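You operate a simulated robot arm through the tools that you are given. There is no shell and no other tool.

Carry out the task below with a simulated robot arm. There is one attempt and no reset: what you move stays moved.

## Task
Flush the nozzle with the green band till it tests clear.
Fine: three strokes at flush, two at test; free the clamp and stand it in the good tray. Set down upright: what you pick out.

The check looks at the end state, three seconds after you hand in, the way a careful person would. Anything else that was tipped, shoved, dropped, spilled or broken makes it a failure.

## Robot
A 7-joint arm with a two-finger parallel gripper, fixed in place. Base frame: the origin is on the floor under the middle of its stand, x ahead of it, y to its left, z up; the work surface is at about z = 0.82. Lengths are in m, angles in degrees, forces in N, time in s.
With the tool pointing down near the work surface it reaches from about 0.1 to 0.66 m from the base axis. Its first joint turns from -66.0 to 66.0 degrees. Payload 1.57 kg.
The tool frame sits at the grasp point between the pads (the TCP): z along the fingers, y along the line on which they close. The tips reach 0.03 m beyond it. Largest opening 0.08 m; finger width 0.017, thickness 0.012; the body of the gripper, 0.04 by 0.082 m, starts 0.08 m behind the TCP.
Orientation is that of the tool frame in the base frame, as [roll, pitch, yaw] about the fixed x, y, z axes, in that order (R = Rz(yaw) Ry(pitch) Rx(roll)). With the fingers straight down and closing along the base's y, the tool's x points along the base's -x, its y along +y and its z along -z.

## Interface
- The arm moves only by the tool arm_command. Its argument "motion" is one flat list of numbers, 6 for each row, row after row: the shift along the base's x, y, z in units of 100 mm (1.0 is 100 mm), then the turn, a rotation vector about the base's x, y, z in units of 90 degrees (1.0 is 90 degrees). In form: [dx, dy, dz, ax, ay, az, dx, dy, dz, ax, ay, az, ...]. A call has 1 to 20 rows; each row is the pose to reach, as a shift and turn from the pose commanded when the call began. "hand" is the opening, from 0 (shut) to 1 (fully open), set as the call begins (left out, the last holds). A call with a number of a shift or a turn outside -1 to 1 is refused whole. A row lasts 0.2 s, in which the tool goes at most 0.05 m and 8.6 degrees; a call with a longer step from one row to the next is refused whole, and so is a gripper value outside its range. A pose out of reach is approached as far as the arm can. The call stops where the force on the tool passes 40 N (or 10 N more than at its start, if that is more) or the arm is blocked; 0.2 s more then pass. The fingers move at their own pace (about 0.072 m/s each) and stop on an object; they squeeze with about 40 N. The grip force told is the motor's: it shows also when the fingers shut on nothing. Time passes only in rows, and 0.2 s behind the last, so rows that repeat a pose let the fingers close. The reply holds the time, the measured pose of the TCP, the force on the tool along the base axes, the opening and the grip force, in the units named above and with some noise, with the torque about the TCP (base axes, N m) and any sound that the robot's microphone picked up, and new pictures: "views" is both (left out), scene, wrist or none.
- Cameras (640 x 400 px; columns grow to the right, rows downward): "scene" is fixed at [0.047, 0.4269, 1.4241]; the picture's right is [-0.84, -0.54, 0.00], its down [-0.32, 0.50, -0.81] and it looks along [0.43, -0.68, -0.59] (base axes); focal length 323 px, centre (320, 200). "wrist" rides on the gripper at [0.072, -0.007, -0.122] in the tool frame; the picture's right is [0.09, 1.00, 0.00], its down [-0.84, 0.08, -0.54] and it looks along [-0.54, 0.05, 0.84] (tool axes); focal length 238 px, centre (320, 200). There is no depth. A picture from a camera that has moved, and an enlarged one, comes with that camera's place and axes in the base frame and with its lens.
- inspect(camera, box): a new picture of the part [left, top, right, bottom] of that camera's present view, enlarged. The clock stands still meanwhile.
- job_done(): hands the job in; it is judged then, once.

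Nothing tells you positions but the pictures and the camera data. Unless the task says otherwise, let go and move clear before handing in.

The tools are called after "Emit:" as name(argument=value, ...) on one line, values as JSON. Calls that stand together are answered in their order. arm_command: Moves the arm, as the interface text tells. Its arguments: {"type":"object","properties":{"motion":{"type":"array"},"hand":{"type":"number"},"views":{"type":"string","enum":["both","scene","wrist","none"]}},"required":["motion"]} The other tools are called the same way: inspect (camera, box) takes an enlarged picture of a part of a camera's view; job_done () hands the job in.

At the start:

```text
time_s: 0.0
position: [0.3299, -0.2145, 1.1021]
tool_rot: [-180.0, 0.0, 180.0]
force: [0.5, -0.6, -0.3]
ft_torque: [0.02, 0.03, 0.01]
width: 0.0801
grasp_force: 0.1
```

scene: 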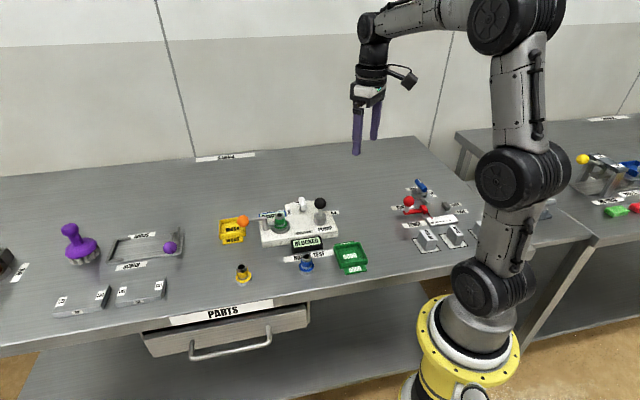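
wrist: 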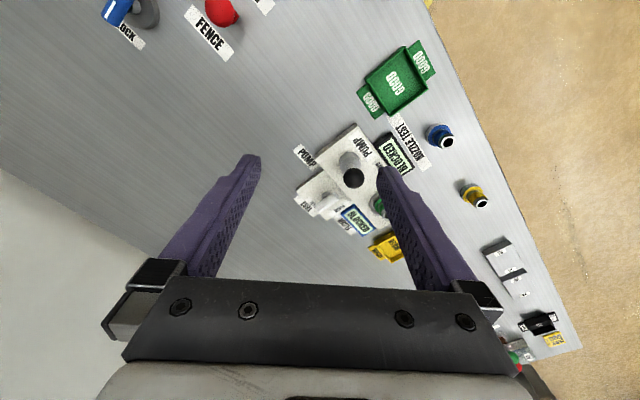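

I see a bench with a white nozzle test fixture (pump lever, selector, clamp), a green "GOOD" tray and yellow tray, and loose nozzles in blue and yellow. I'll look closer before moving.

Emit:
inspect(camera="scene", box=[210, 180, 380, 290])

Emit:
inspect(camera="wrist", box=[270, 30, 510, 270])

Emit:
inspect(camera="scene", box=[0, 200, 220, 340])

Emit:
inspect(camera="scene", box=[370, 140, 640, 290])

```text
3.64 times, centred on (295, 235) of scene
camera zoom: at [0.047, 0.4269, 1.4241], right [-0.84, -0.54, 0.0], down [-0.32, 0.5, -0.81], along [0.43, -0.68, -0.59], focal length 1176 px, centre (411, 73)
```

zoom: 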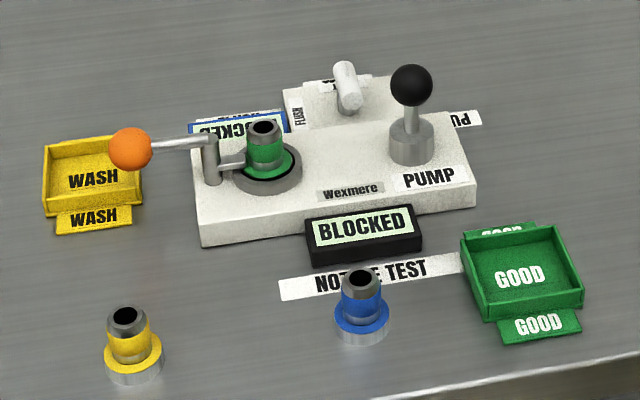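

```text
1.67 times, centred on (390, 150) of wrist
camera zoom: at [0.2571, -0.2206, 1.2239], right [-0.09, 1.0, 0.0], down [0.84, 0.08, 0.54], along [0.54, 0.05, -0.84], focal length 397 px, centre (203, 283)
```

zoom: 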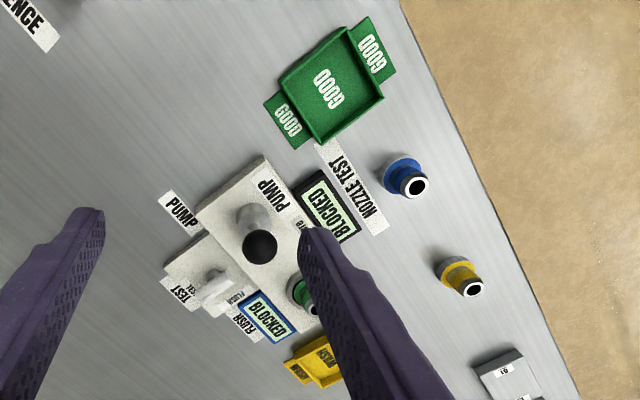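

```text
2.86 times, centred on (110, 270) of scene
camera zoom: at [0.047, 0.4269, 1.4241], right [-0.84, -0.54, 0.0], down [-0.32, 0.5, -0.81], along [0.43, -0.68, -0.59], focal length 924 px, centre (920, 0)
```

zoom: 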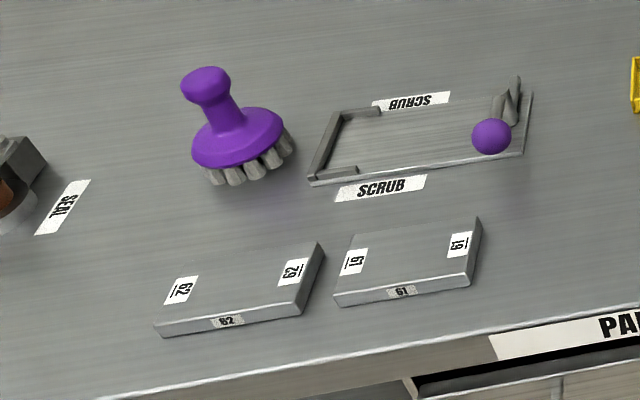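

```text
2.37 times, centred on (505, 215) of scene
camera zoom: at [0.047, 0.4269, 1.4241], right [-0.84, -0.54, 0.0], down [-0.32, 0.5, -0.81], along [0.43, -0.68, -0.59], focal length 766 px, centre (-118, 164)
```

zoom: 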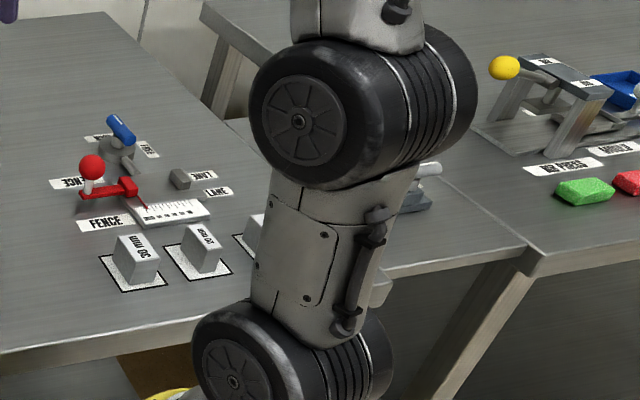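

The green-banded nozzle is already seated in the Wexmere fixture, with an orange clamp lever, a black-ball pump lever and a white selector lever for TEST/FLUSH. I'll move the hand for a clear overhead view of the fixture.

Emit:
arm_command(motion=[0.3, 0.15, 0, 0, 0, 0, 0.6, 0.3, 0, 0, 0, 0, 0.9, 0.45, 0, 0, 0, 0, 1.0, 0.5, 0, 0, 0, 0, 1.0, 0.5, 0, 0, 0, 0], views="both")

```text
time_s: 1.2
position: [0.4295, -0.163, 1.1014]
tool_rot: [-180.0, 0.1, 180.0]
force: [0.9, -0.3, -0.6]
ft_torque: [-0.01, -0.01, -0.01]
width: 0.0801
grasp_force: 0.1
camera wrist: at [0.3581, -0.17, 1.2234], right [-0.09, 1.0, 0.0], down [0.84, 0.08, 0.54], along [0.54, 0.05, -0.84], focal length 238 px, centre (320, 200)
```

scene: 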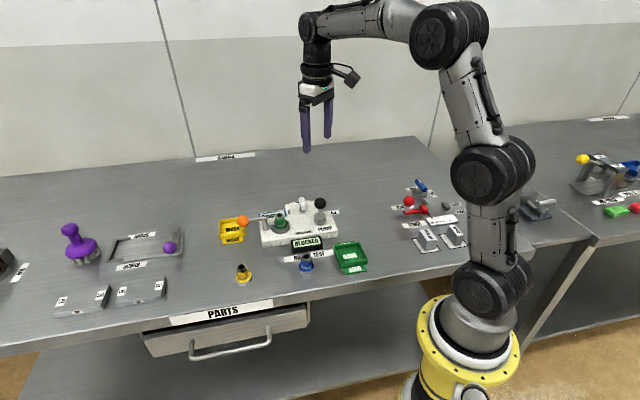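
wrist: 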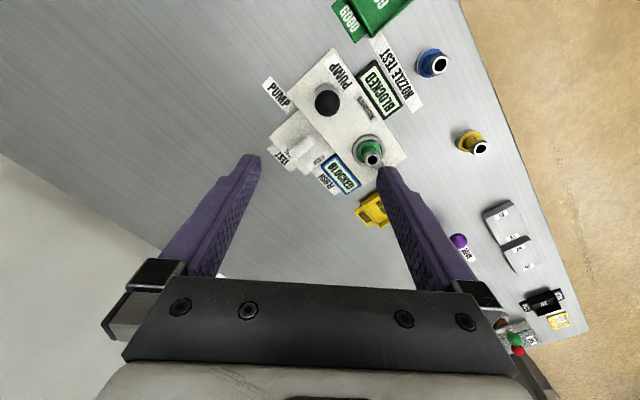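

The orange clamp ball is still behind a finger. I'll shift further and look again.

Emit:
arm_command(motion=[0.3, 0.3, 0, 0, 0, 0, 0.6, 0.6, 0, 0, 0, 0, 0.8, 0.9, 0, 0, 0, 0, 0.8, 1.0, 0, 0, 0, 0, 0.8, 1.0, 0, 0, 0, 0], views="wrist")

```text
time_s: 2.4
position: [0.5085, -0.0638, 1.1019]
tool_rot: [-180.0, 0.0, 179.9]
force: [0.5, 0.0, -0.4]
ft_torque: [0.02, -0.01, 0.01]
width: 0.0802
grasp_force: 0.1
camera wrist: at [0.4373, -0.0699, 1.2239], right [-0.09, 1.0, 0.0], down [0.84, 0.08, 0.54], along [0.54, 0.05, -0.84], focal length 238 px, centre (320, 200)
```

wrist: 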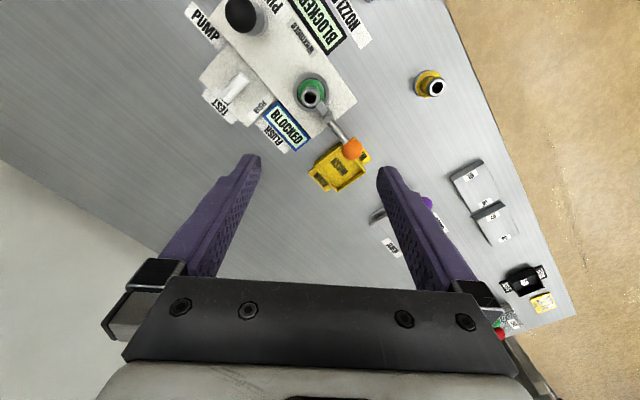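

Emit:
inspect(camera="wrist", box=[180, 0, 400, 200])

Emit:
inspect(camera="scene", box=[210, 185, 380, 290])

Emit:
inspect(camera="scene", box=[250, 190, 350, 255])

```text
2.00 times, centred on (290, 100) of wrist
camera zoom: at [0.4373, -0.0699, 1.2239], right [-0.09, 1.0, 0.0], down [0.84, 0.08, 0.54], along [0.54, 0.05, -0.84], focal length 477 px, centre (380, 400)
```

zoom: 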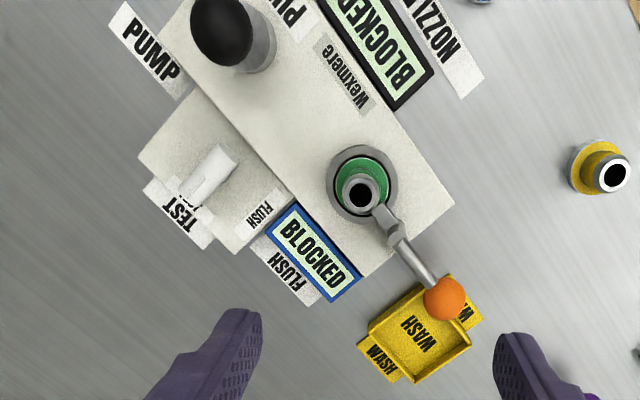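

```text
3.76 times, centred on (295, 238) of scene
camera zoom: at [0.047, 0.427, 1.4241], right [-0.84, -0.54, 0.0], down [-0.32, 0.5, -0.81], along [0.43, -0.68, -0.59], focal length 1217 px, centre (414, 59)
```

zoom: 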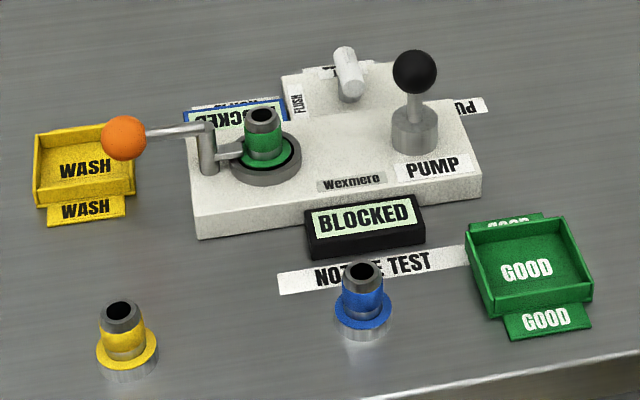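

```text
6.15 times, centred on (300, 222) of scene
camera zoom: at [0.047, 0.427, 1.4241], right [-0.84, -0.54, 0.0], down [-0.32, 0.5, -0.81], along [0.43, -0.68, -0.59], focal length 1990 px, centre (443, 62)
```

zoom: 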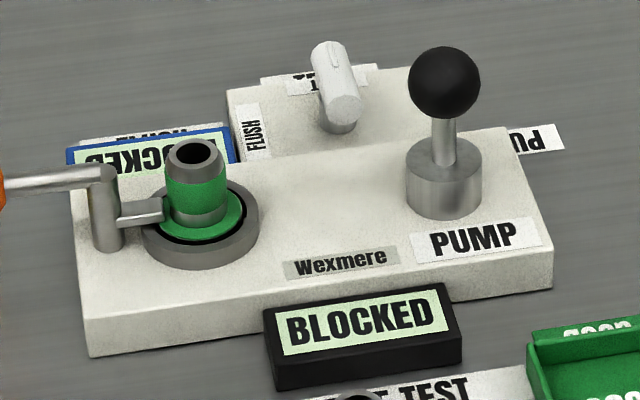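

The fixture's long axis runs about 45° in the base frame: pump ball near (0.417, -0.154, 0.907), nozzle near (0.494, -0.078), orange clamp ball near (0.562, -0.010, 0.883), and the selector pointing at TEST. I'll drop lower for a closer look at the selector and clamp mechanism.

Emit:
arm_command(motion=[0.0, -0.2, -0.3, 0, 0, 0, 0.1, -0.4, -0.6, 0, 0, 0, 0.1, -0.5, -0.9, 0, 0, 0, 0.1, -0.5, -1.0, 0, 0, 0, 0.1, -0.5, -1.0, 0, 0, 0], views="wrist")

Emit:
inspect(camera="wrist", box=[200, 0, 440, 200])

```text
time_s: 3.6
position: [0.5177, -0.1141, 1.0033]
tool_rot: [179.9, 0.0, 180.0]
force: [0.6, -0.6, 0.6]
ft_torque: [0.01, 0.01, -0.01]
width: 0.0798
grasp_force: 0.1
camera wrist: at [0.4464, -0.1205, 1.1249], right [-0.09, 1.0, 0.0], down [0.84, 0.08, 0.54], along [0.54, 0.05, -0.84], focal length 238 px, centre (320, 200)
```

wrist: 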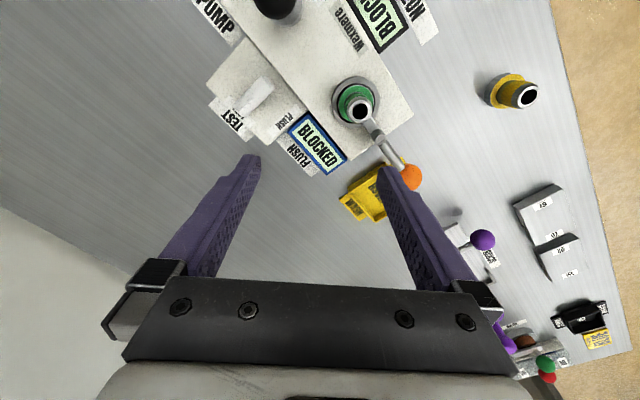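

```text
2.00 times, centred on (320, 100) of wrist
camera zoom: at [0.4464, -0.1205, 1.1249], right [-0.09, 1.0, 0.0], down [0.84, 0.08, 0.54], along [0.54, 0.05, -0.84], focal length 477 px, centre (320, 400)
```

zoom: 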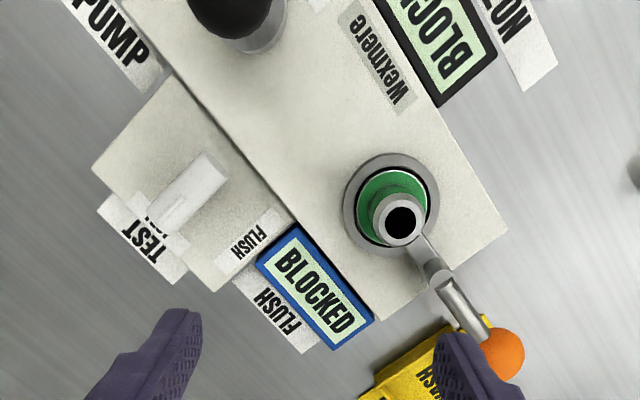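

Emit:
inspect(camera="wrist", box=[210, 60, 320, 150])

Emit:
inspect(camera="wrist", box=[320, 60, 430, 200])

Emit:
inspect(camera="scene", box=[280, 190, 330, 230])

Emit:
inspect(camera="scene", box=[220, 200, 300, 255])

```text
4.44 times, centred on (265, 105) of wrist
camera zoom: at [0.4464, -0.1205, 1.1249], right [-0.09, 1.0, 0.0], down [0.84, 0.08, 0.54], along [0.54, 0.05, -0.84], focal length 1059 px, centre (564, 622)
```

zoom: 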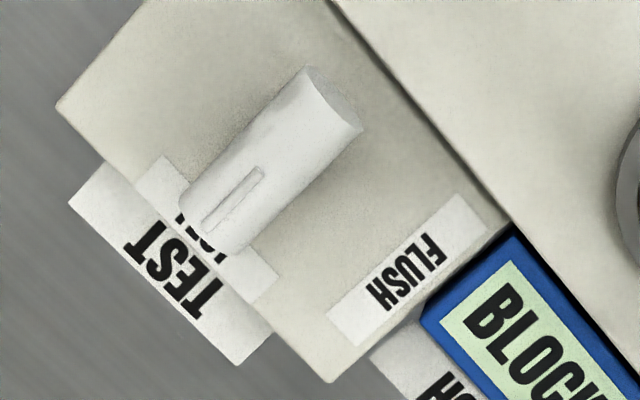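

```text
2.86 times, centred on (375, 130) of wrist
camera zoom: at [0.4464, -0.1205, 1.1249], right [-0.09, 1.0, 0.0], down [0.84, 0.08, 0.54], along [0.54, 0.05, -0.84], focal length 681 px, centre (163, 400)
```

zoom: 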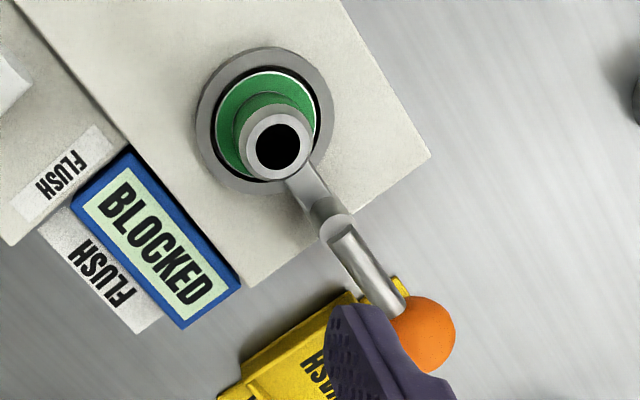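

```text
10.00 times, centred on (305, 210) of scene
camera zoom: at [0.047, 0.4269, 1.4241], right [-0.84, -0.54, 0.0], down [-0.32, 0.5, -0.81], along [0.43, -0.68, -0.59], focal length 3233 px, centre (470, 100)
```

zoom: 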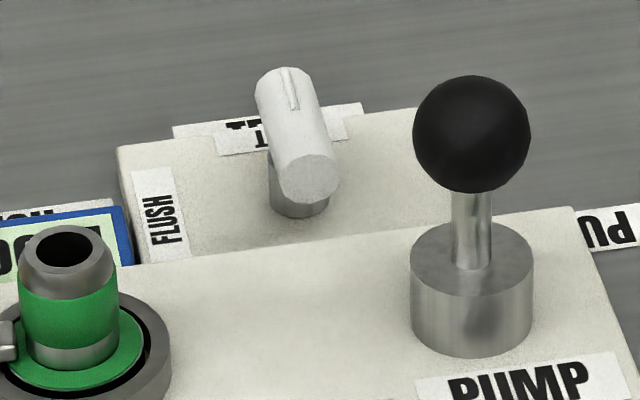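

```text
7.27 times, centred on (260, 228) of scene
camera zoom: at [0.047, 0.4269, 1.4241], right [-0.84, -0.54, 0.0], down [-0.32, 0.5, -0.81], along [0.43, -0.68, -0.59], focal length 2351 px, centre (756, 0)
```

zoom: 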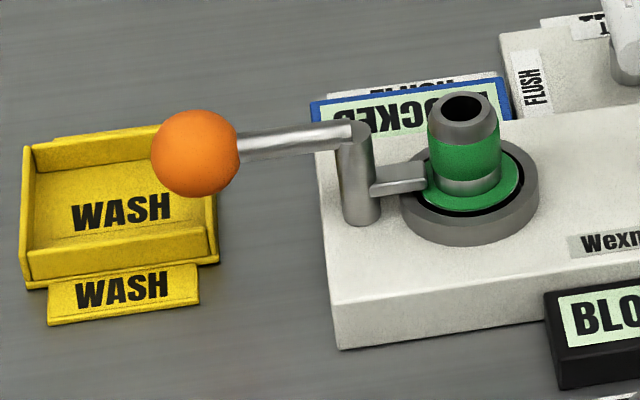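

The selector is a horizontal bar on a central post near (0.495, -0.184, 0.86), with its pointer ridge at TEST, and it has to turn about +90° to reach FLUSH. I'll line the gripper up above it with the fingers straddling the bar.

Emit:
arm_command(motion=[-0.04, -0.12, 0, 0, 0, -0.085, -0.08, -0.24, 0, 0, 0, -0.17, -0.12, -0.36, 0, 0, 0, -0.255, -0.16, -0.48, 0, 0, 0, -0.34, -0.2, -0.6, 0, 0, 0, -0.425, -0.25, -0.695, 0, 0, 0, -0.5056, -0.25, -0.695, 0, 0, 0, -0.5056], hand=0.55, views="both")

Emit:
inspect(camera="wrist", box=[220, 80, 420, 260])

Emit:
inspect(camera="scene", box=[250, 150, 370, 240])

```text
time_s: 5.2
position: [0.4939, -0.183, 1.0027]
tool_rot: [-179.9, 0.0, 134.4]
force: [-0.9, 0.1, 0.5]
ft_torque: [0.02, 0.02, -0.02]
width: 0.044
grasp_force: 0.0
camera wrist: at [0.4386, -0.1366, 1.1243], right [0.65, 0.76, 0.0], down [0.64, -0.54, 0.54], along [0.41, -0.35, -0.84], focal length 238 px, centre (320, 200)
```

scene: 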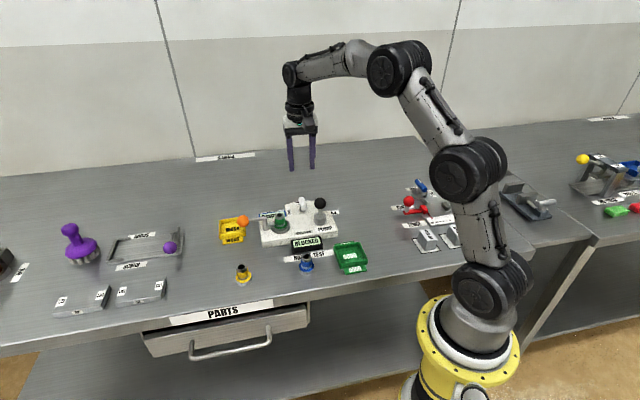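
wrist: 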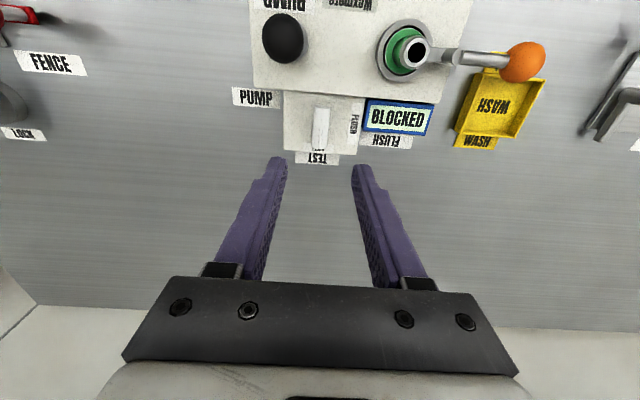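

```text
2.22 times, centred on (320, 170) of wrist
camera zoom: at [0.4386, -0.1366, 1.1243], right [0.65, 0.76, 0.0], down [0.64, -0.54, 0.54], along [0.41, -0.35, -0.84], focal length 530 px, centre (320, 267)
```

zoom: 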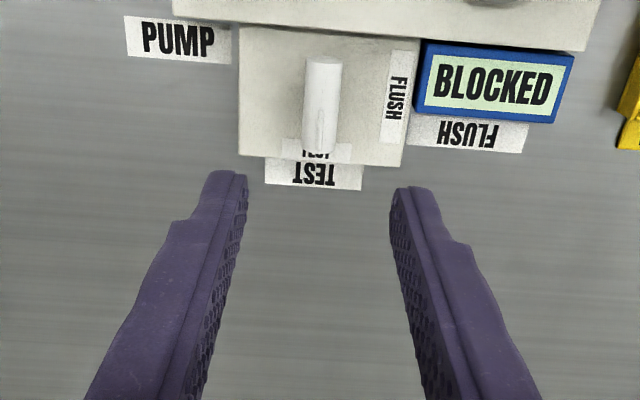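

```text
4.44 times, centred on (310, 195) of scene
camera zoom: at [0.047, 0.4269, 1.4241], right [-0.84, -0.54, 0.0], down [-0.32, 0.5, -0.81], along [0.43, -0.68, -0.59], focal length 1437 px, centre (364, 222)
```

zoom: 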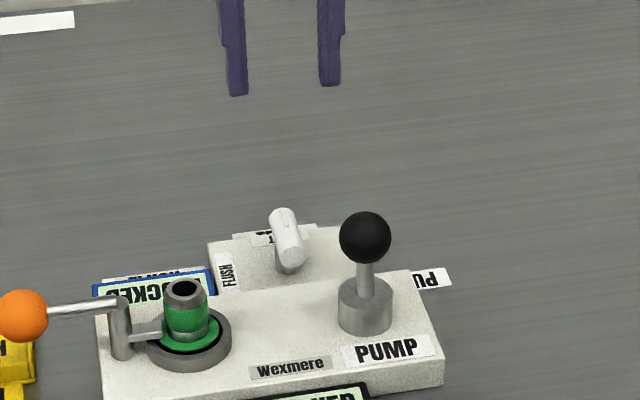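

The gripper is centred over the selector bar. I'll descend in two steps, checking partway.

Emit:
arm_command(motion=[0.01, -0.01, -0.25, 0, 0, 0, 0.01, -0.01, -0.5, 0, 0, 0, 0.01, -0.01, -0.75, 0, 0, 0, 0.01, -0.01, -0.9, 0, 0, 0, 0.01, -0.01, -0.9, 0, 0, 0], views="both")

Emit:
inspect(camera="wrist", box=[220, 80, 420, 260])

Emit:
inspect(camera="scene", box=[250, 150, 370, 240])

```text
time_s: 6.4
position: [0.4928, -0.184, 0.9125]
tool_rot: [-180.0, 0.1, 134.4]
force: [0.2, 0.4, 0.2]
ft_torque: [0.02, -0.01, -0.03]
width: 0.0439
grasp_force: 0.2
camera wrist: at [0.4387, -0.1373, 1.0335], right [0.65, 0.76, 0.0], down [0.64, -0.54, 0.54], along [0.41, -0.35, -0.84], focal length 238 px, centre (320, 200)
```

scene: 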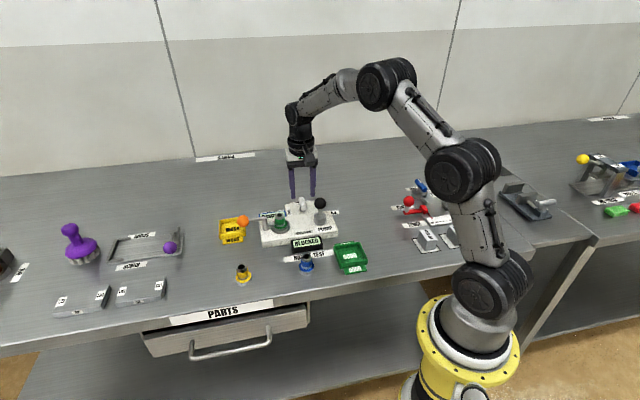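
wrist: 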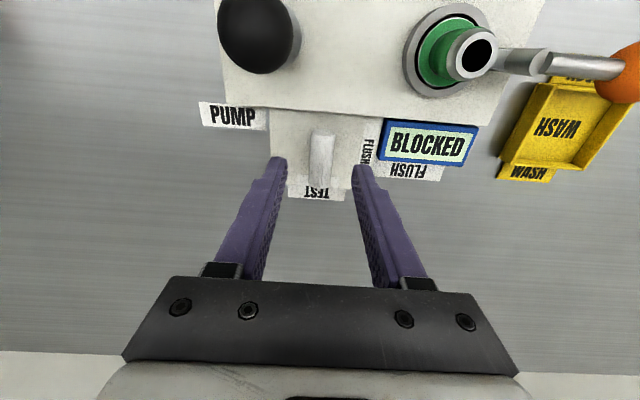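

```text
2.22 times, centred on (320, 170) of wrist
camera zoom: at [0.4387, -0.1373, 1.0335], right [0.65, 0.76, 0.0], down [0.64, -0.54, 0.54], along [0.41, -0.35, -0.84], focal length 530 px, centre (320, 267)
```

zoom: 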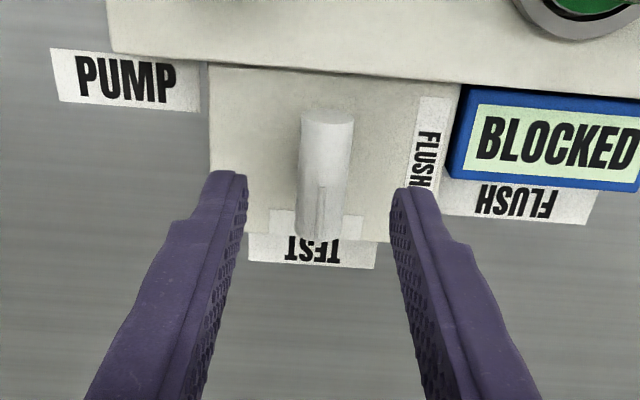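

```text
4.44 times, centred on (310, 195) of scene
camera zoom: at [0.047, 0.4269, 1.4241], right [-0.84, -0.54, 0.0], down [-0.32, 0.5, -0.81], along [0.43, -0.68, -0.59], focal length 1437 px, centre (364, 222)
```

zoom: 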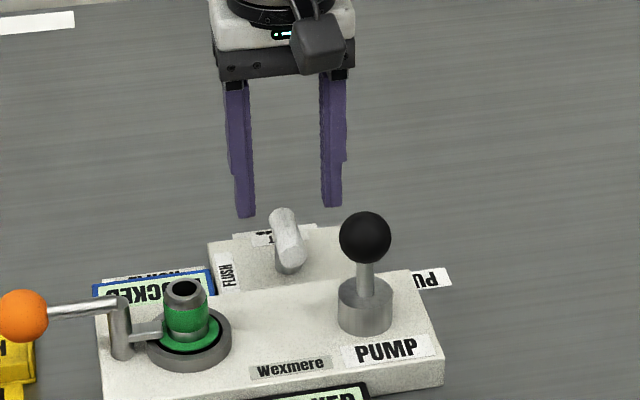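

The bar sits centred between the fingers with about 10 mm to spare on each side. I'll lower the last 34 mm and close gently on it.

Emit:
arm_command(motion=[0.015, -0.005, -0.17, 0, 0, 0, 0.015, -0.005, -0.34, 0, 0, 0, 0.015, -0.005, -0.34, 0, 0, 0], views="none")

Emit:
inspect(camera="wrist", box=[220, 80, 420, 260])

Emit:
inspect(camera="scene", box=[250, 150, 370, 240])

```text
time_s: 7.2
position: [0.4954, -0.1848, 0.8765]
tool_rot: [180.0, 0.1, 134.4]
force: [0.5, -0.3, -0.6]
ft_torque: [0.01, 0.03, -0.01]
width: 0.044
grasp_force: 0.0
```

```text
2.22 times, centred on (320, 170) of wrist
camera zoom: at [0.4404, -0.138, 0.9988], right [0.65, 0.76, 0.0], down [0.64, -0.54, 0.54], along [0.41, -0.35, -0.84], focal length 530 px, centre (320, 267)
```

zoom: 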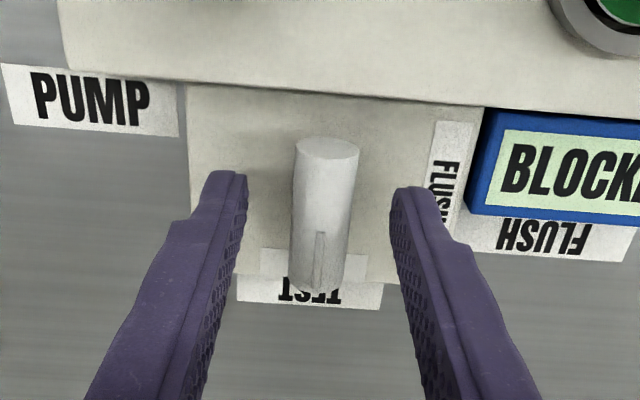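

```text
4.44 times, centred on (310, 195) of scene
camera zoom: at [0.047, 0.4269, 1.4241], right [-0.84, -0.54, 0.0], down [-0.32, 0.5, -0.81], along [0.43, -0.68, -0.59], focal length 1437 px, centre (364, 222)
```

zoom: 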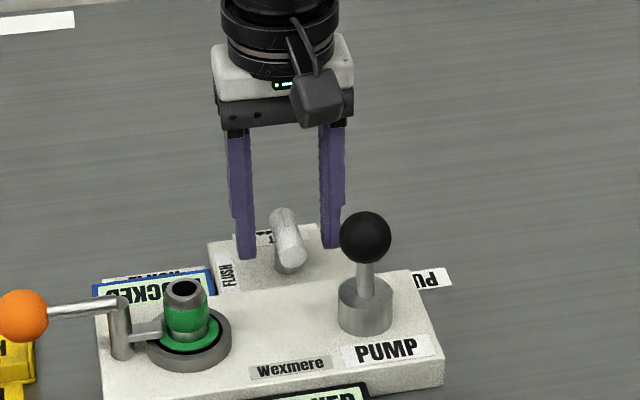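

The tips are level with the bar, one on each side. I'll close on it now.

Emit:
arm_command(motion=[0, 0, 0, 0, 0, 0, 0, 0, 0, 0, 0, 0, 0, 0, 0, 0, 0, 0], hand=0, views="wrist")

```text
time_s: 8.0
position: [0.4957, -0.1851, 0.8786]
tool_rot: [-180.0, -0.1, 134.6]
force: [2.7, 1.9, -3.0]
ft_torque: [0.04, -0.16, 0.38]
width: 0.0179
grasp_force: 33.3
camera wrist: at [0.4406, -0.1377, 0.9989], right [0.64, 0.76, 0.0], down [0.64, -0.54, 0.54], along [0.41, -0.35, -0.84], focal length 238 px, centre (320, 200)
```

wrist: 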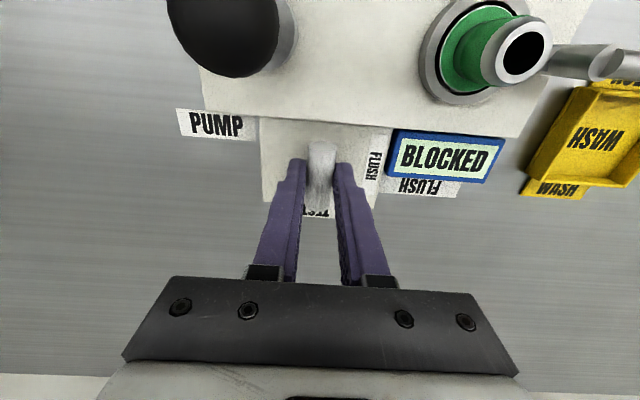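

I have the bar with small forces (17.9 mm wide). I'll turn it 45° towards FLUSH first and check the torque.

Emit:
arm_command(motion=[0, 0, 0, 0, 0, 0.08, 0, 0, 0, 0, 0, 0.16, 0, 0, 0, 0, 0, 0.24, 0, 0, 0, 0, 0, 0.32, 0, 0, 0, 0, 0, 0.4, 0, 0, 0, 0, 0, 0.48], views="wrist")

```text
time_s: 9.4
position: [0.4948, -0.1853, 0.8774]
tool_rot: [180.0, -0.2, 177.7]
force: [-3.1, -3.3, -9.3]
ft_torque: [-0.16, -0.52, -0.01]
width: 0.0182
grasp_force: 33.0
camera wrist: at [0.4237, -0.1895, 0.9992], right [-0.05, 1.0, 0.0], down [0.84, 0.05, 0.54], along [0.54, 0.03, -0.84], focal length 238 px, centre (320, 200)
```

wrist: 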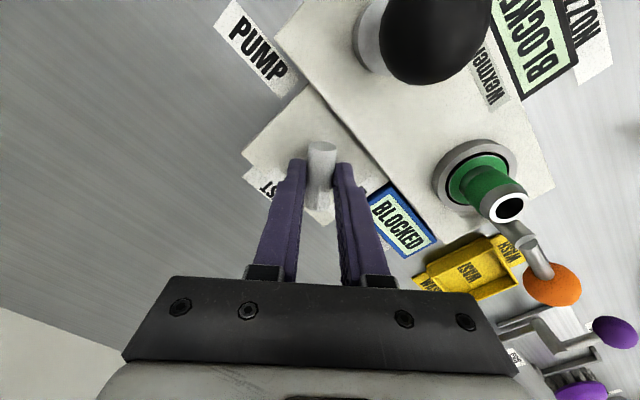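

The knob turns freely with the hand and the pointer is now midway. I'll continue to the FLUSH direction.

Emit:
arm_command(motion=[0, 0, 0, 0, 0, 0.08, 0, 0, 0, 0, 0, 0.16, 0, 0, 0, 0, 0, 0.24, 0, 0, 0, 0, 0, 0.32, 0, 0, 0, 0, 0, 0.4, 0, 0, 0, 0, 0, 0.48, 0, 0, 0, 0, 0, 0.52, 0, 0, 0, 0, 0, 0.52], views="both")

Emit:
inspect(camera="wrist", box=[220, 80, 420, 260])

Emit:
inspect(camera="scene", box=[250, 180, 370, 270])

```text
time_s: 11.2
position: [0.4942, -0.1873, 0.877]
tool_rot: [-179.9, -0.1, -135.5]
force: [-1.9, -22.8, -18.6]
ft_torque: [-0.27, -0.21, -0.04]
width: 0.018
grasp_force: 32.7
camera wrist: at [0.4496, -0.2417, 0.9992], right [-0.77, 0.64, 0.0], down [0.54, 0.64, 0.54], along [0.35, 0.41, -0.84], focal length 238 px, centre (320, 200)
```

scene: 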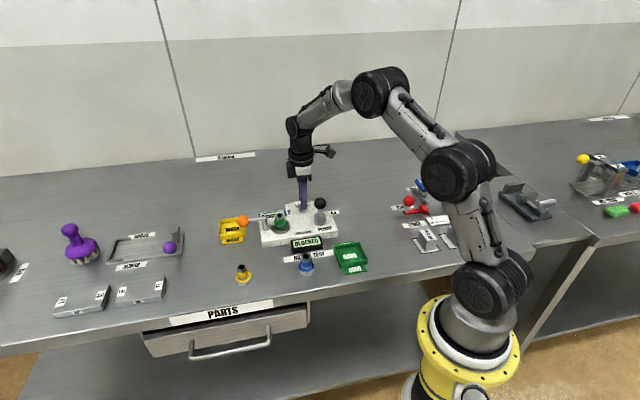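
wrist: 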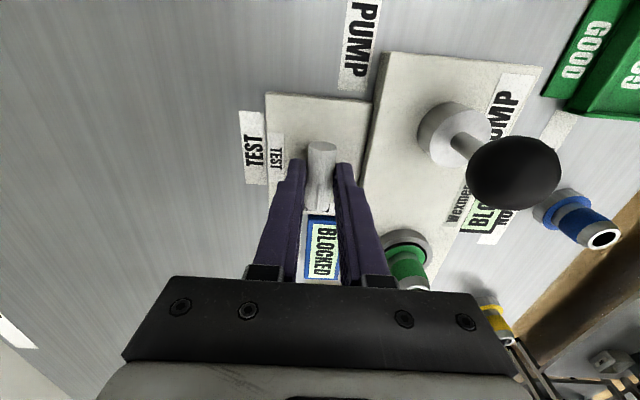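

```text
2.22 times, centred on (320, 170) of wrist
camera zoom: at [0.4496, -0.2417, 0.9992], right [-0.77, 0.64, 0.0], down [0.54, 0.64, 0.54], along [0.35, 0.41, -0.84], focal length 530 px, centre (320, 267)
```

zoom: 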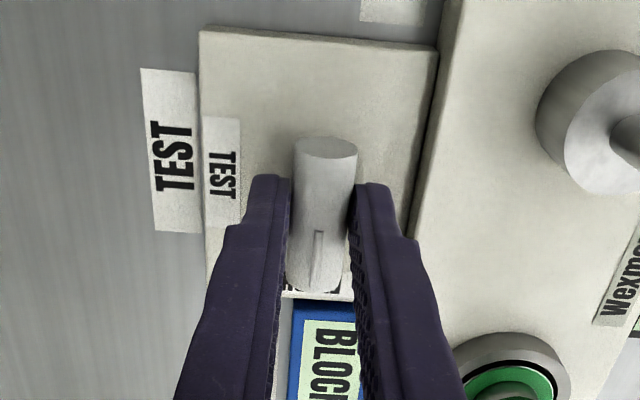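

```text
4.44 times, centred on (310, 225) of scene
camera zoom: at [0.0473, 0.4263, 1.4243], right [-0.84, -0.54, 0.0], down [-0.32, 0.5, -0.81], along [0.43, -0.68, -0.59], focal length 1437 px, centre (364, 89)
```

zoom: 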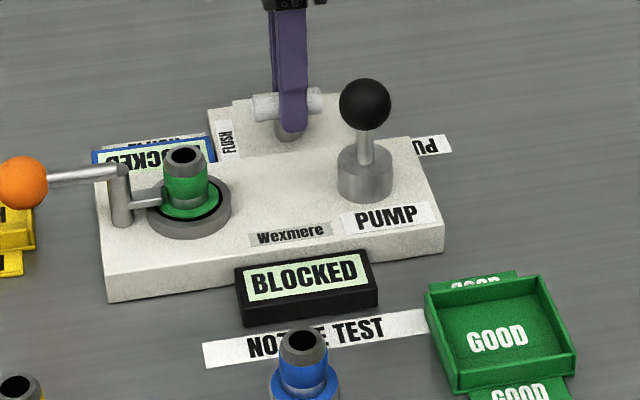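

The pointer ridge is now over FLUSH. I'll release with a small opening so the fingers don't touch the pump plate, then lift straight up and check it holds.

Emit:
arm_command(motion=[0, 0, 0, 0, 0, 0, 0, 0, 0, 0, 0, 0], hand=0.36, views="none")

Emit:
arm_command(motion=[0, 0, 0.2, 0, 0, 0, 0, 0, 0.5, 0, 0, 0, 0, 0, 0.8, 0, 0, 0, 0, 0, 0.98, 0, 0, 0, 0, 0, 0.98, 0, 0, 0], views="both")

Emit:
inspect(camera="scene", box=[250, 180, 370, 270])

Emit:
inspect(camera="wrist", box=[220, 40, 480, 240])

```text
time_s: 11.8
position: [0.4966, -0.1844, 0.8793]
tool_rot: [-179.9, 0.2, -135.4]
force: [-0.3, 0.4, 0.0]
ft_torque: [0.0, -0.02, -0.02]
width: 0.0287
grasp_force: 0.0
```

```text
time_s: 13.0
position: [0.4961, -0.1864, 0.9764]
tool_rot: [180.0, -0.1, -135.4]
force: [-0.4, 0.1, -0.8]
ft_torque: [0.0, 0.0, 0.0]
width: 0.0286
grasp_force: 0.1
camera wrist: at [0.4495, -0.2405, 1.0984], right [-0.76, 0.65, 0.0], down [0.54, 0.64, 0.54], along [0.35, 0.41, -0.84], focal length 238 px, centre (320, 200)
```

scene: 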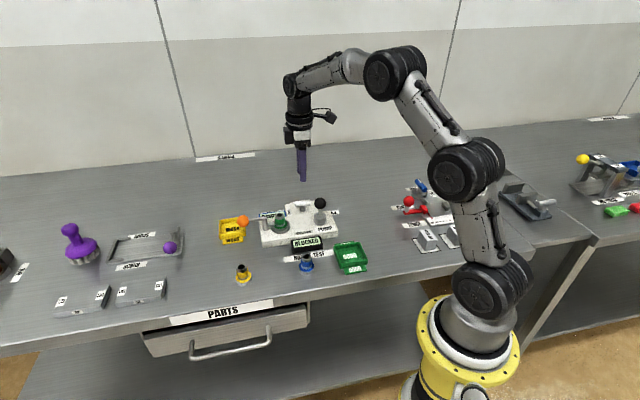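
wrist: 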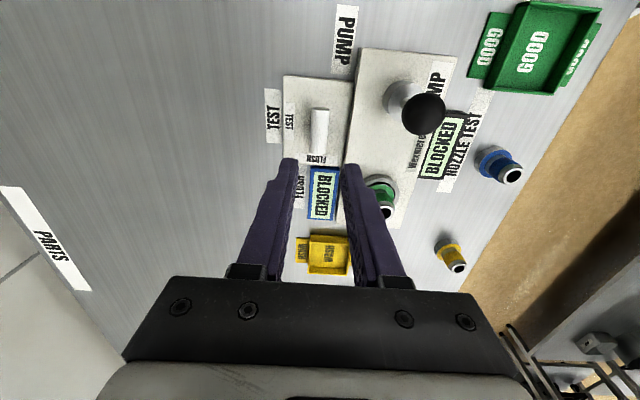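

```text
4.44 times, centred on (310, 225) of scene
camera zoom: at [0.047, 0.4269, 1.4241], right [-0.84, -0.54, 0.0], down [-0.32, 0.5, -0.81], along [0.43, -0.68, -0.59], focal length 1437 px, centre (364, 89)
```

zoom: 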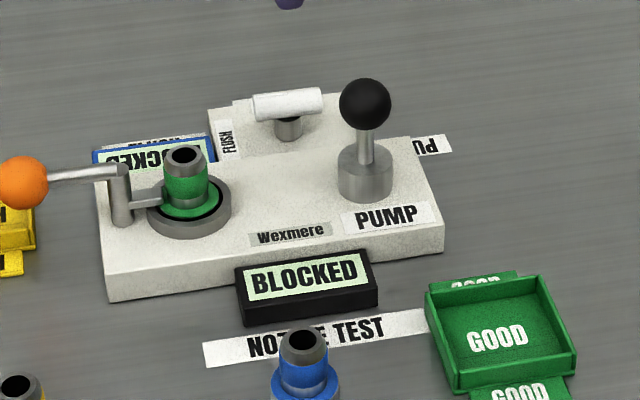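

```text
2.00 times, centred on (350, 140) of wrist
camera zoom: at [0.4495, -0.2405, 1.0984], right [-0.76, 0.65, 0.0], down [0.54, 0.64, 0.54], along [0.35, 0.41, -0.84], focal length 477 px, centre (260, 320)
```

zoom: 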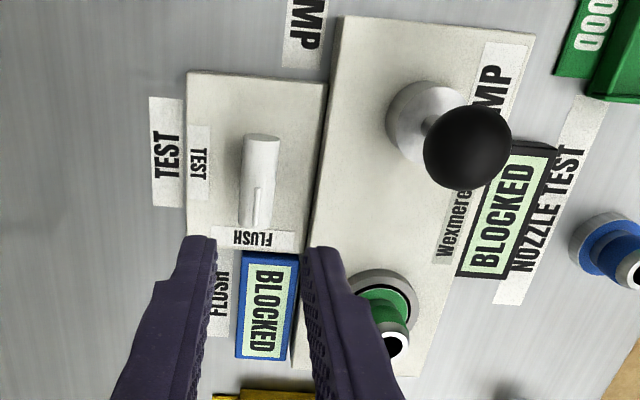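

The selector is now at FLUSH. The pump looks like a vertical plunger centred near (0.416, -0.155) with the ball top around z = 0.922, so I'll shut the fingers and move above it.

Emit:
arm_command(motion=[-0.27, 0.1, 0.05, 0, 0, 0, -0.54, 0.2, 0.05, 0, 0, 0, -0.8, 0.31, 0.05, 0, 0, 0, -0.8, 0.31, 0.0, 0, 0, 0, -0.8, 0.31, 0.0, 0, 0, 0], hand=0, views="both")

Emit:
inspect(camera="scene", box=[270, 150, 370, 230])

Emit:
inspect(camera="wrist", box=[220, 80, 420, 260])

```text
time_s: 14.2
position: [0.4163, -0.154, 0.9768]
tool_rot: [180.0, 0.0, -135.5]
force: [-0.4, -0.2, -0.7]
ft_torque: [-0.03, 0.01, 0.0]
width: 0.0001
grasp_force: 21.6
camera wrist: at [0.3697, -0.2086, 1.0973], right [-0.76, 0.65, 0.0], down [0.54, 0.64, 0.54], along [0.35, 0.41, -0.84], focal length 238 px, centre (320, 200)
```

scene: 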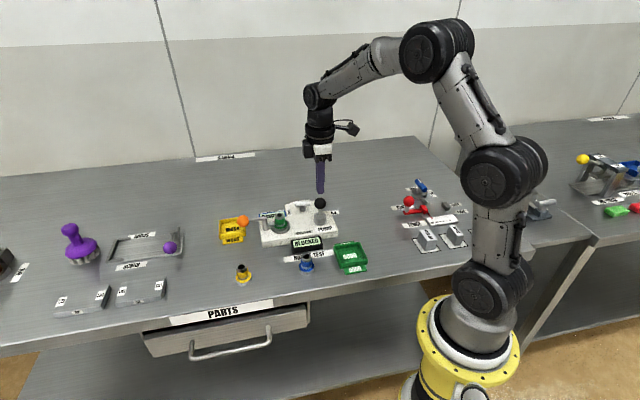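
wrist: 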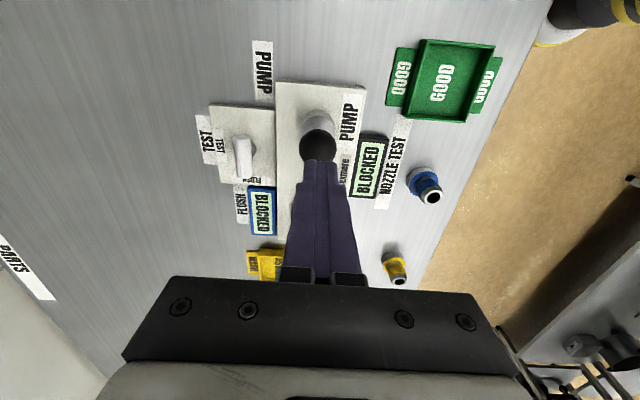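

```text
5.00 times, centred on (320, 190) of scene
camera zoom: at [0.047, 0.4269, 1.4241], right [-0.84, -0.54, 0.0], down [-0.32, 0.5, -0.81], along [0.43, -0.68, -0.59], focal length 1617 px, centre (320, 250)
```

zoom: 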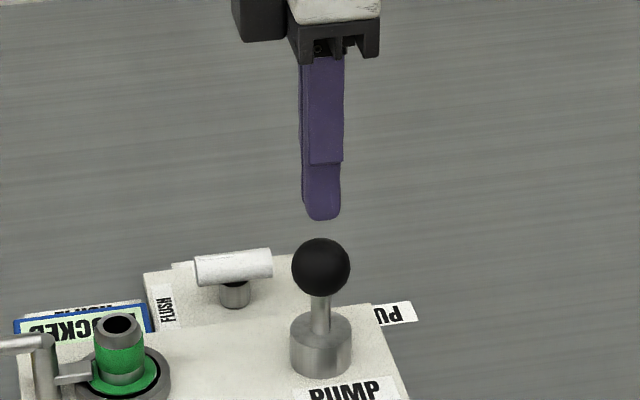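

```text
2.22 times, centred on (320, 170) of wrist
camera zoom: at [0.3697, -0.2086, 1.0973], right [-0.76, 0.65, 0.0], down [0.54, 0.64, 0.54], along [0.35, 0.41, -0.84], focal length 530 px, centre (320, 267)
```

zoom: 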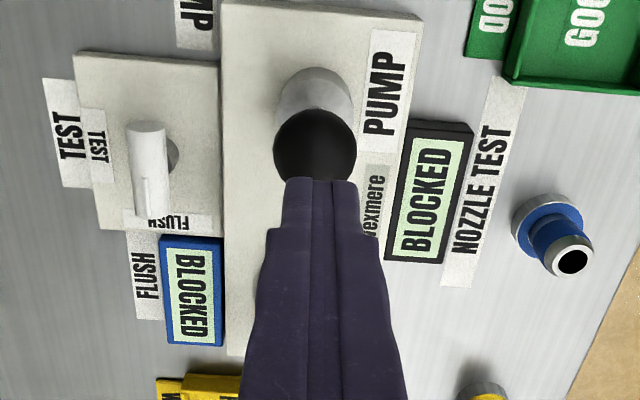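

The closed fingertips are right above the pump ball. I'll press down slowly to find contact and feel the resistance.

Emit:
arm_command(motion=[-0.005, -0.015, -0.12, 0, 0, 0, -0.005, -0.015, -0.2, 0, 0, 0, -0.005, -0.015, -0.25, 0, 0, 0, -0.005, -0.015, -0.3, 0, 0, 0], views="scene")

Emit:
inspect(camera="scene", box=[270, 150, 370, 230])

```text
time_s: 15.2
position: [0.4168, -0.156, 0.9465]
tool_rot: [-179.9, -0.1, -135.5]
force: [0.6, 0.6, 1.9]
ft_torque: [-0.01, 0.0, 0.05]
width: 0.0
grasp_force: 21.0
```

scene: 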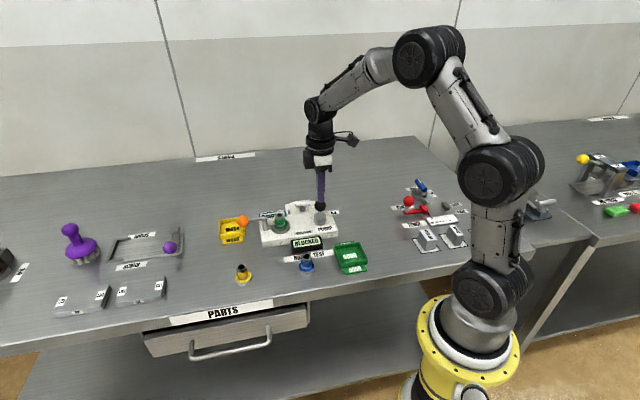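

```text
5.00 times, centred on (320, 190) of scene
camera zoom: at [0.047, 0.427, 1.4241], right [-0.84, -0.54, 0.0], down [-0.32, 0.5, -0.81], along [0.43, -0.68, -0.59], focal length 1617 px, centre (320, 250)
```

zoom: 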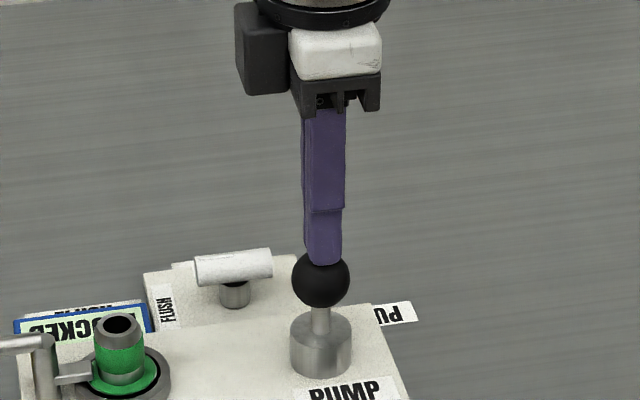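

The ball moves down under the fingers with very light resistance (about 2 N), so it is a spring plunger. I'll continue down in small steps to the bottom of the stroke.

Emit:
arm_command(motion=[0, 0, -0.05, 0, 0, 0, 0, 0, -0.1, 0, 0, 0, 0, 0, -0.13, 0, 0, 0], views="scene")

Emit:
inspect(camera="scene", box=[270, 170, 370, 250])

```text
time_s: 16.0
position: [0.4147, -0.156, 0.9328]
tool_rot: [-180.0, 0.0, -135.5]
force: [-0.8, 1.2, 2.8]
ft_torque: [0.02, -0.01, -0.01]
width: 0.0
grasp_force: 21.5
```

scene: 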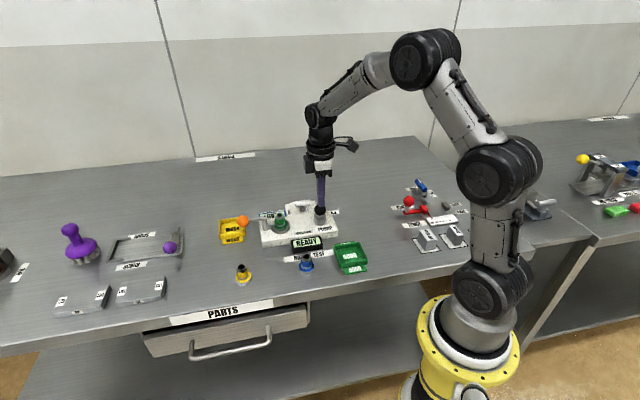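

```text
5.00 times, centred on (320, 210) of scene
camera zoom: at [0.0469, 0.427, 1.4241], right [-0.84, -0.54, 0.0], down [-0.32, 0.5, -0.81], along [0.43, -0.68, -0.59], focal length 1617 px, centre (320, 150)
```

zoom: 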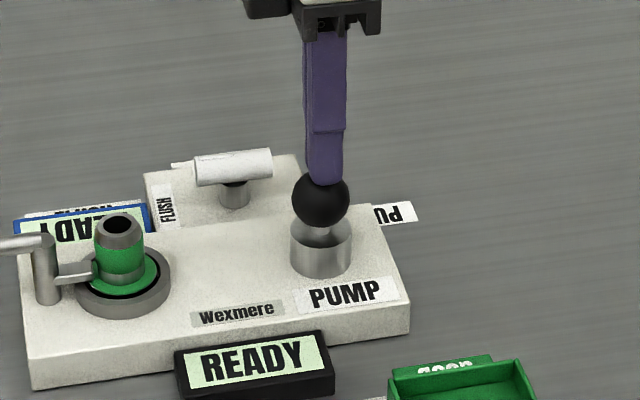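

The display changed from BLOCKED to READY during the stroke. I'll press the remaining few millimetres to the bottom stop.

Emit:
arm_command(motion=[0, 0, -0.03, 0, 0, 0, 0, 0, -0.06, 0, 0, 0, 0, 0, -0.09, 0, 0, 0], views="none")

Emit:
inspect(camera="scene", box=[270, 170, 370, 250])

```text
time_s: 16.7
position: [0.4162, -0.1578, 0.9322]
tool_rot: [-179.7, 0.1, -135.4]
force: [-2.7, 1.2, 6.9]
ft_torque: [0.05, 0.09, 0.01]
width: 0.0
grasp_force: 21.1
stopped in row 3: the force on the tool passed its limit at 44 N (the readings are from after the stop); the commanded pose is now the measured one
```

```text
5.00 times, centred on (320, 210) of scene
camera zoom: at [0.0468, 0.427, 1.4241], right [-0.84, -0.54, 0.0], down [-0.32, 0.5, -0.81], along [0.43, -0.68, -0.59], focal length 1617 px, centre (320, 150)
```

zoom: 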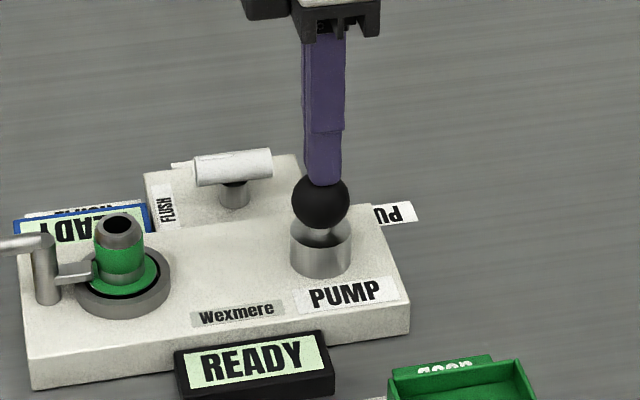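

The plunger is at its bottom stop (TCP z about 0.931). I'll lift clear and see whether it springs back and what the display says.

Emit:
arm_command(motion=[0, 0.015, 0.1, 0, 0, 0, 0, 0.015, 0.2, 0, 0, 0, 0, 0.015, 0.3, 0, 0, 0, 0, 0.015, 0.38, 0, 0, 0, 0, 0.015, 0.38, 0, 0, 0], views="none")

Emit:
inspect(camera="scene", box=[270, 170, 370, 250])

```text
time_s: 17.9
position: [0.4169, -0.1539, 0.9687]
tool_rot: [-179.8, 0.1, -135.5]
force: [-0.4, -0.4, 0.1]
ft_torque: [0.01, 0.0, -0.02]
width: 0.0
grasp_force: 22.0
```

```text
5.00 times, centred on (320, 210) of scene
camera zoom: at [0.047, 0.4269, 1.4241], right [-0.84, -0.54, 0.0], down [-0.32, 0.5, -0.81], along [0.43, -0.68, -0.59], focal length 1617 px, centre (320, 150)
```

zoom: 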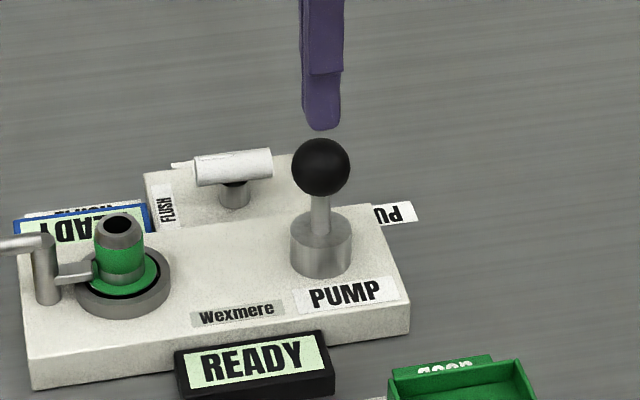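

It springs fully back, so that's flush stroke one. Now stroke two, down to the same depth and back up.

Emit:
arm_command(motion=[0, 0, -0.1, 0, 0, 0, 0, 0, -0.2, 0, 0, 0, 0, 0, -0.28, 0, 0, 0, 0, 0, -0.34, 0, 0, 0, 0, 0, -0.38, 0, 0, 0, 0, 0, -0.385, 0, 0, 0], views="none")

Emit:
inspect(camera="scene", box=[270, 170, 370, 250])

```text
time_s: 19.3
position: [0.4175, -0.1557, 0.932]
tool_rot: [-179.7, 0.0, -135.5]
force: [-6.6, 5.1, 15.6]
ft_torque: [0.13, 0.16, -0.03]
width: 0.0001
grasp_force: 21.2
```

```text
5.00 times, centred on (320, 210) of scene
camera zoom: at [0.0466, 0.4272, 1.424], right [-0.84, -0.54, 0.0], down [-0.32, 0.5, -0.81], along [0.43, -0.68, -0.59], focal length 1617 px, centre (320, 150)
```

zoom: 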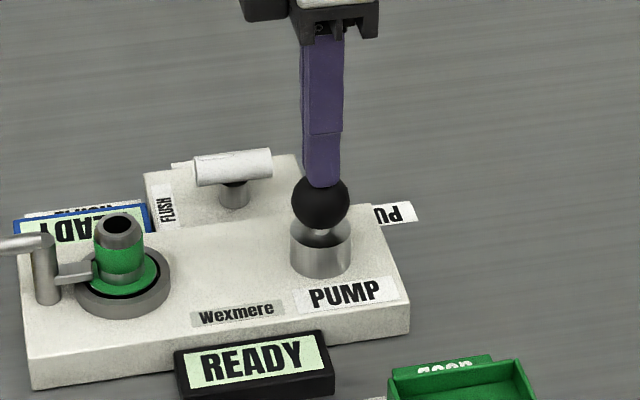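

Flush stroke two has reached the bottom (15.6 N against the stop). I'll lift fully to let it return.

Emit:
arm_command(motion=[0, 0, 0.1, 0, 0, 0, 0, 0, 0.2, 0, 0, 0, 0, 0, 0.3, 0, 0, 0, 0, 0, 0.385, 0, 0, 0, 0, 0, 0.385, 0, 0, 0], views="none")

Emit:
inspect(camera="scene", box=[270, 170, 370, 250])

```text
time_s: 20.5
position: [0.4165, -0.1553, 0.969]
tool_rot: [-179.8, 0.1, -135.5]
force: [0.1, 0.7, -0.6]
ft_torque: [-0.01, 0.02, 0.01]
width: 0.0
grasp_force: 20.9
```

```text
5.00 times, centred on (320, 210) of scene
camera zoom: at [0.047, 0.4269, 1.4241], right [-0.84, -0.54, 0.0], down [-0.32, 0.5, -0.81], along [0.43, -0.68, -0.59], focal length 1617 px, centre (320, 150)
```

zoom: 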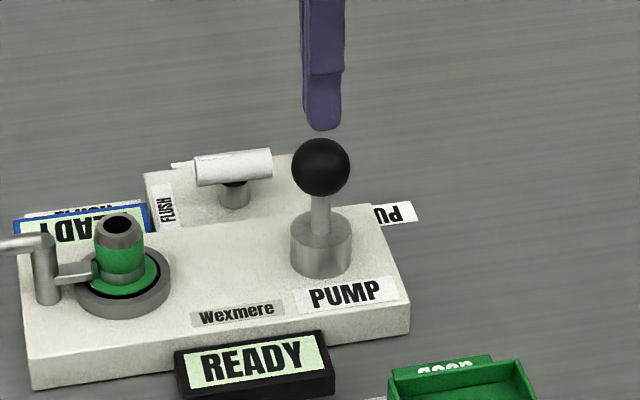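

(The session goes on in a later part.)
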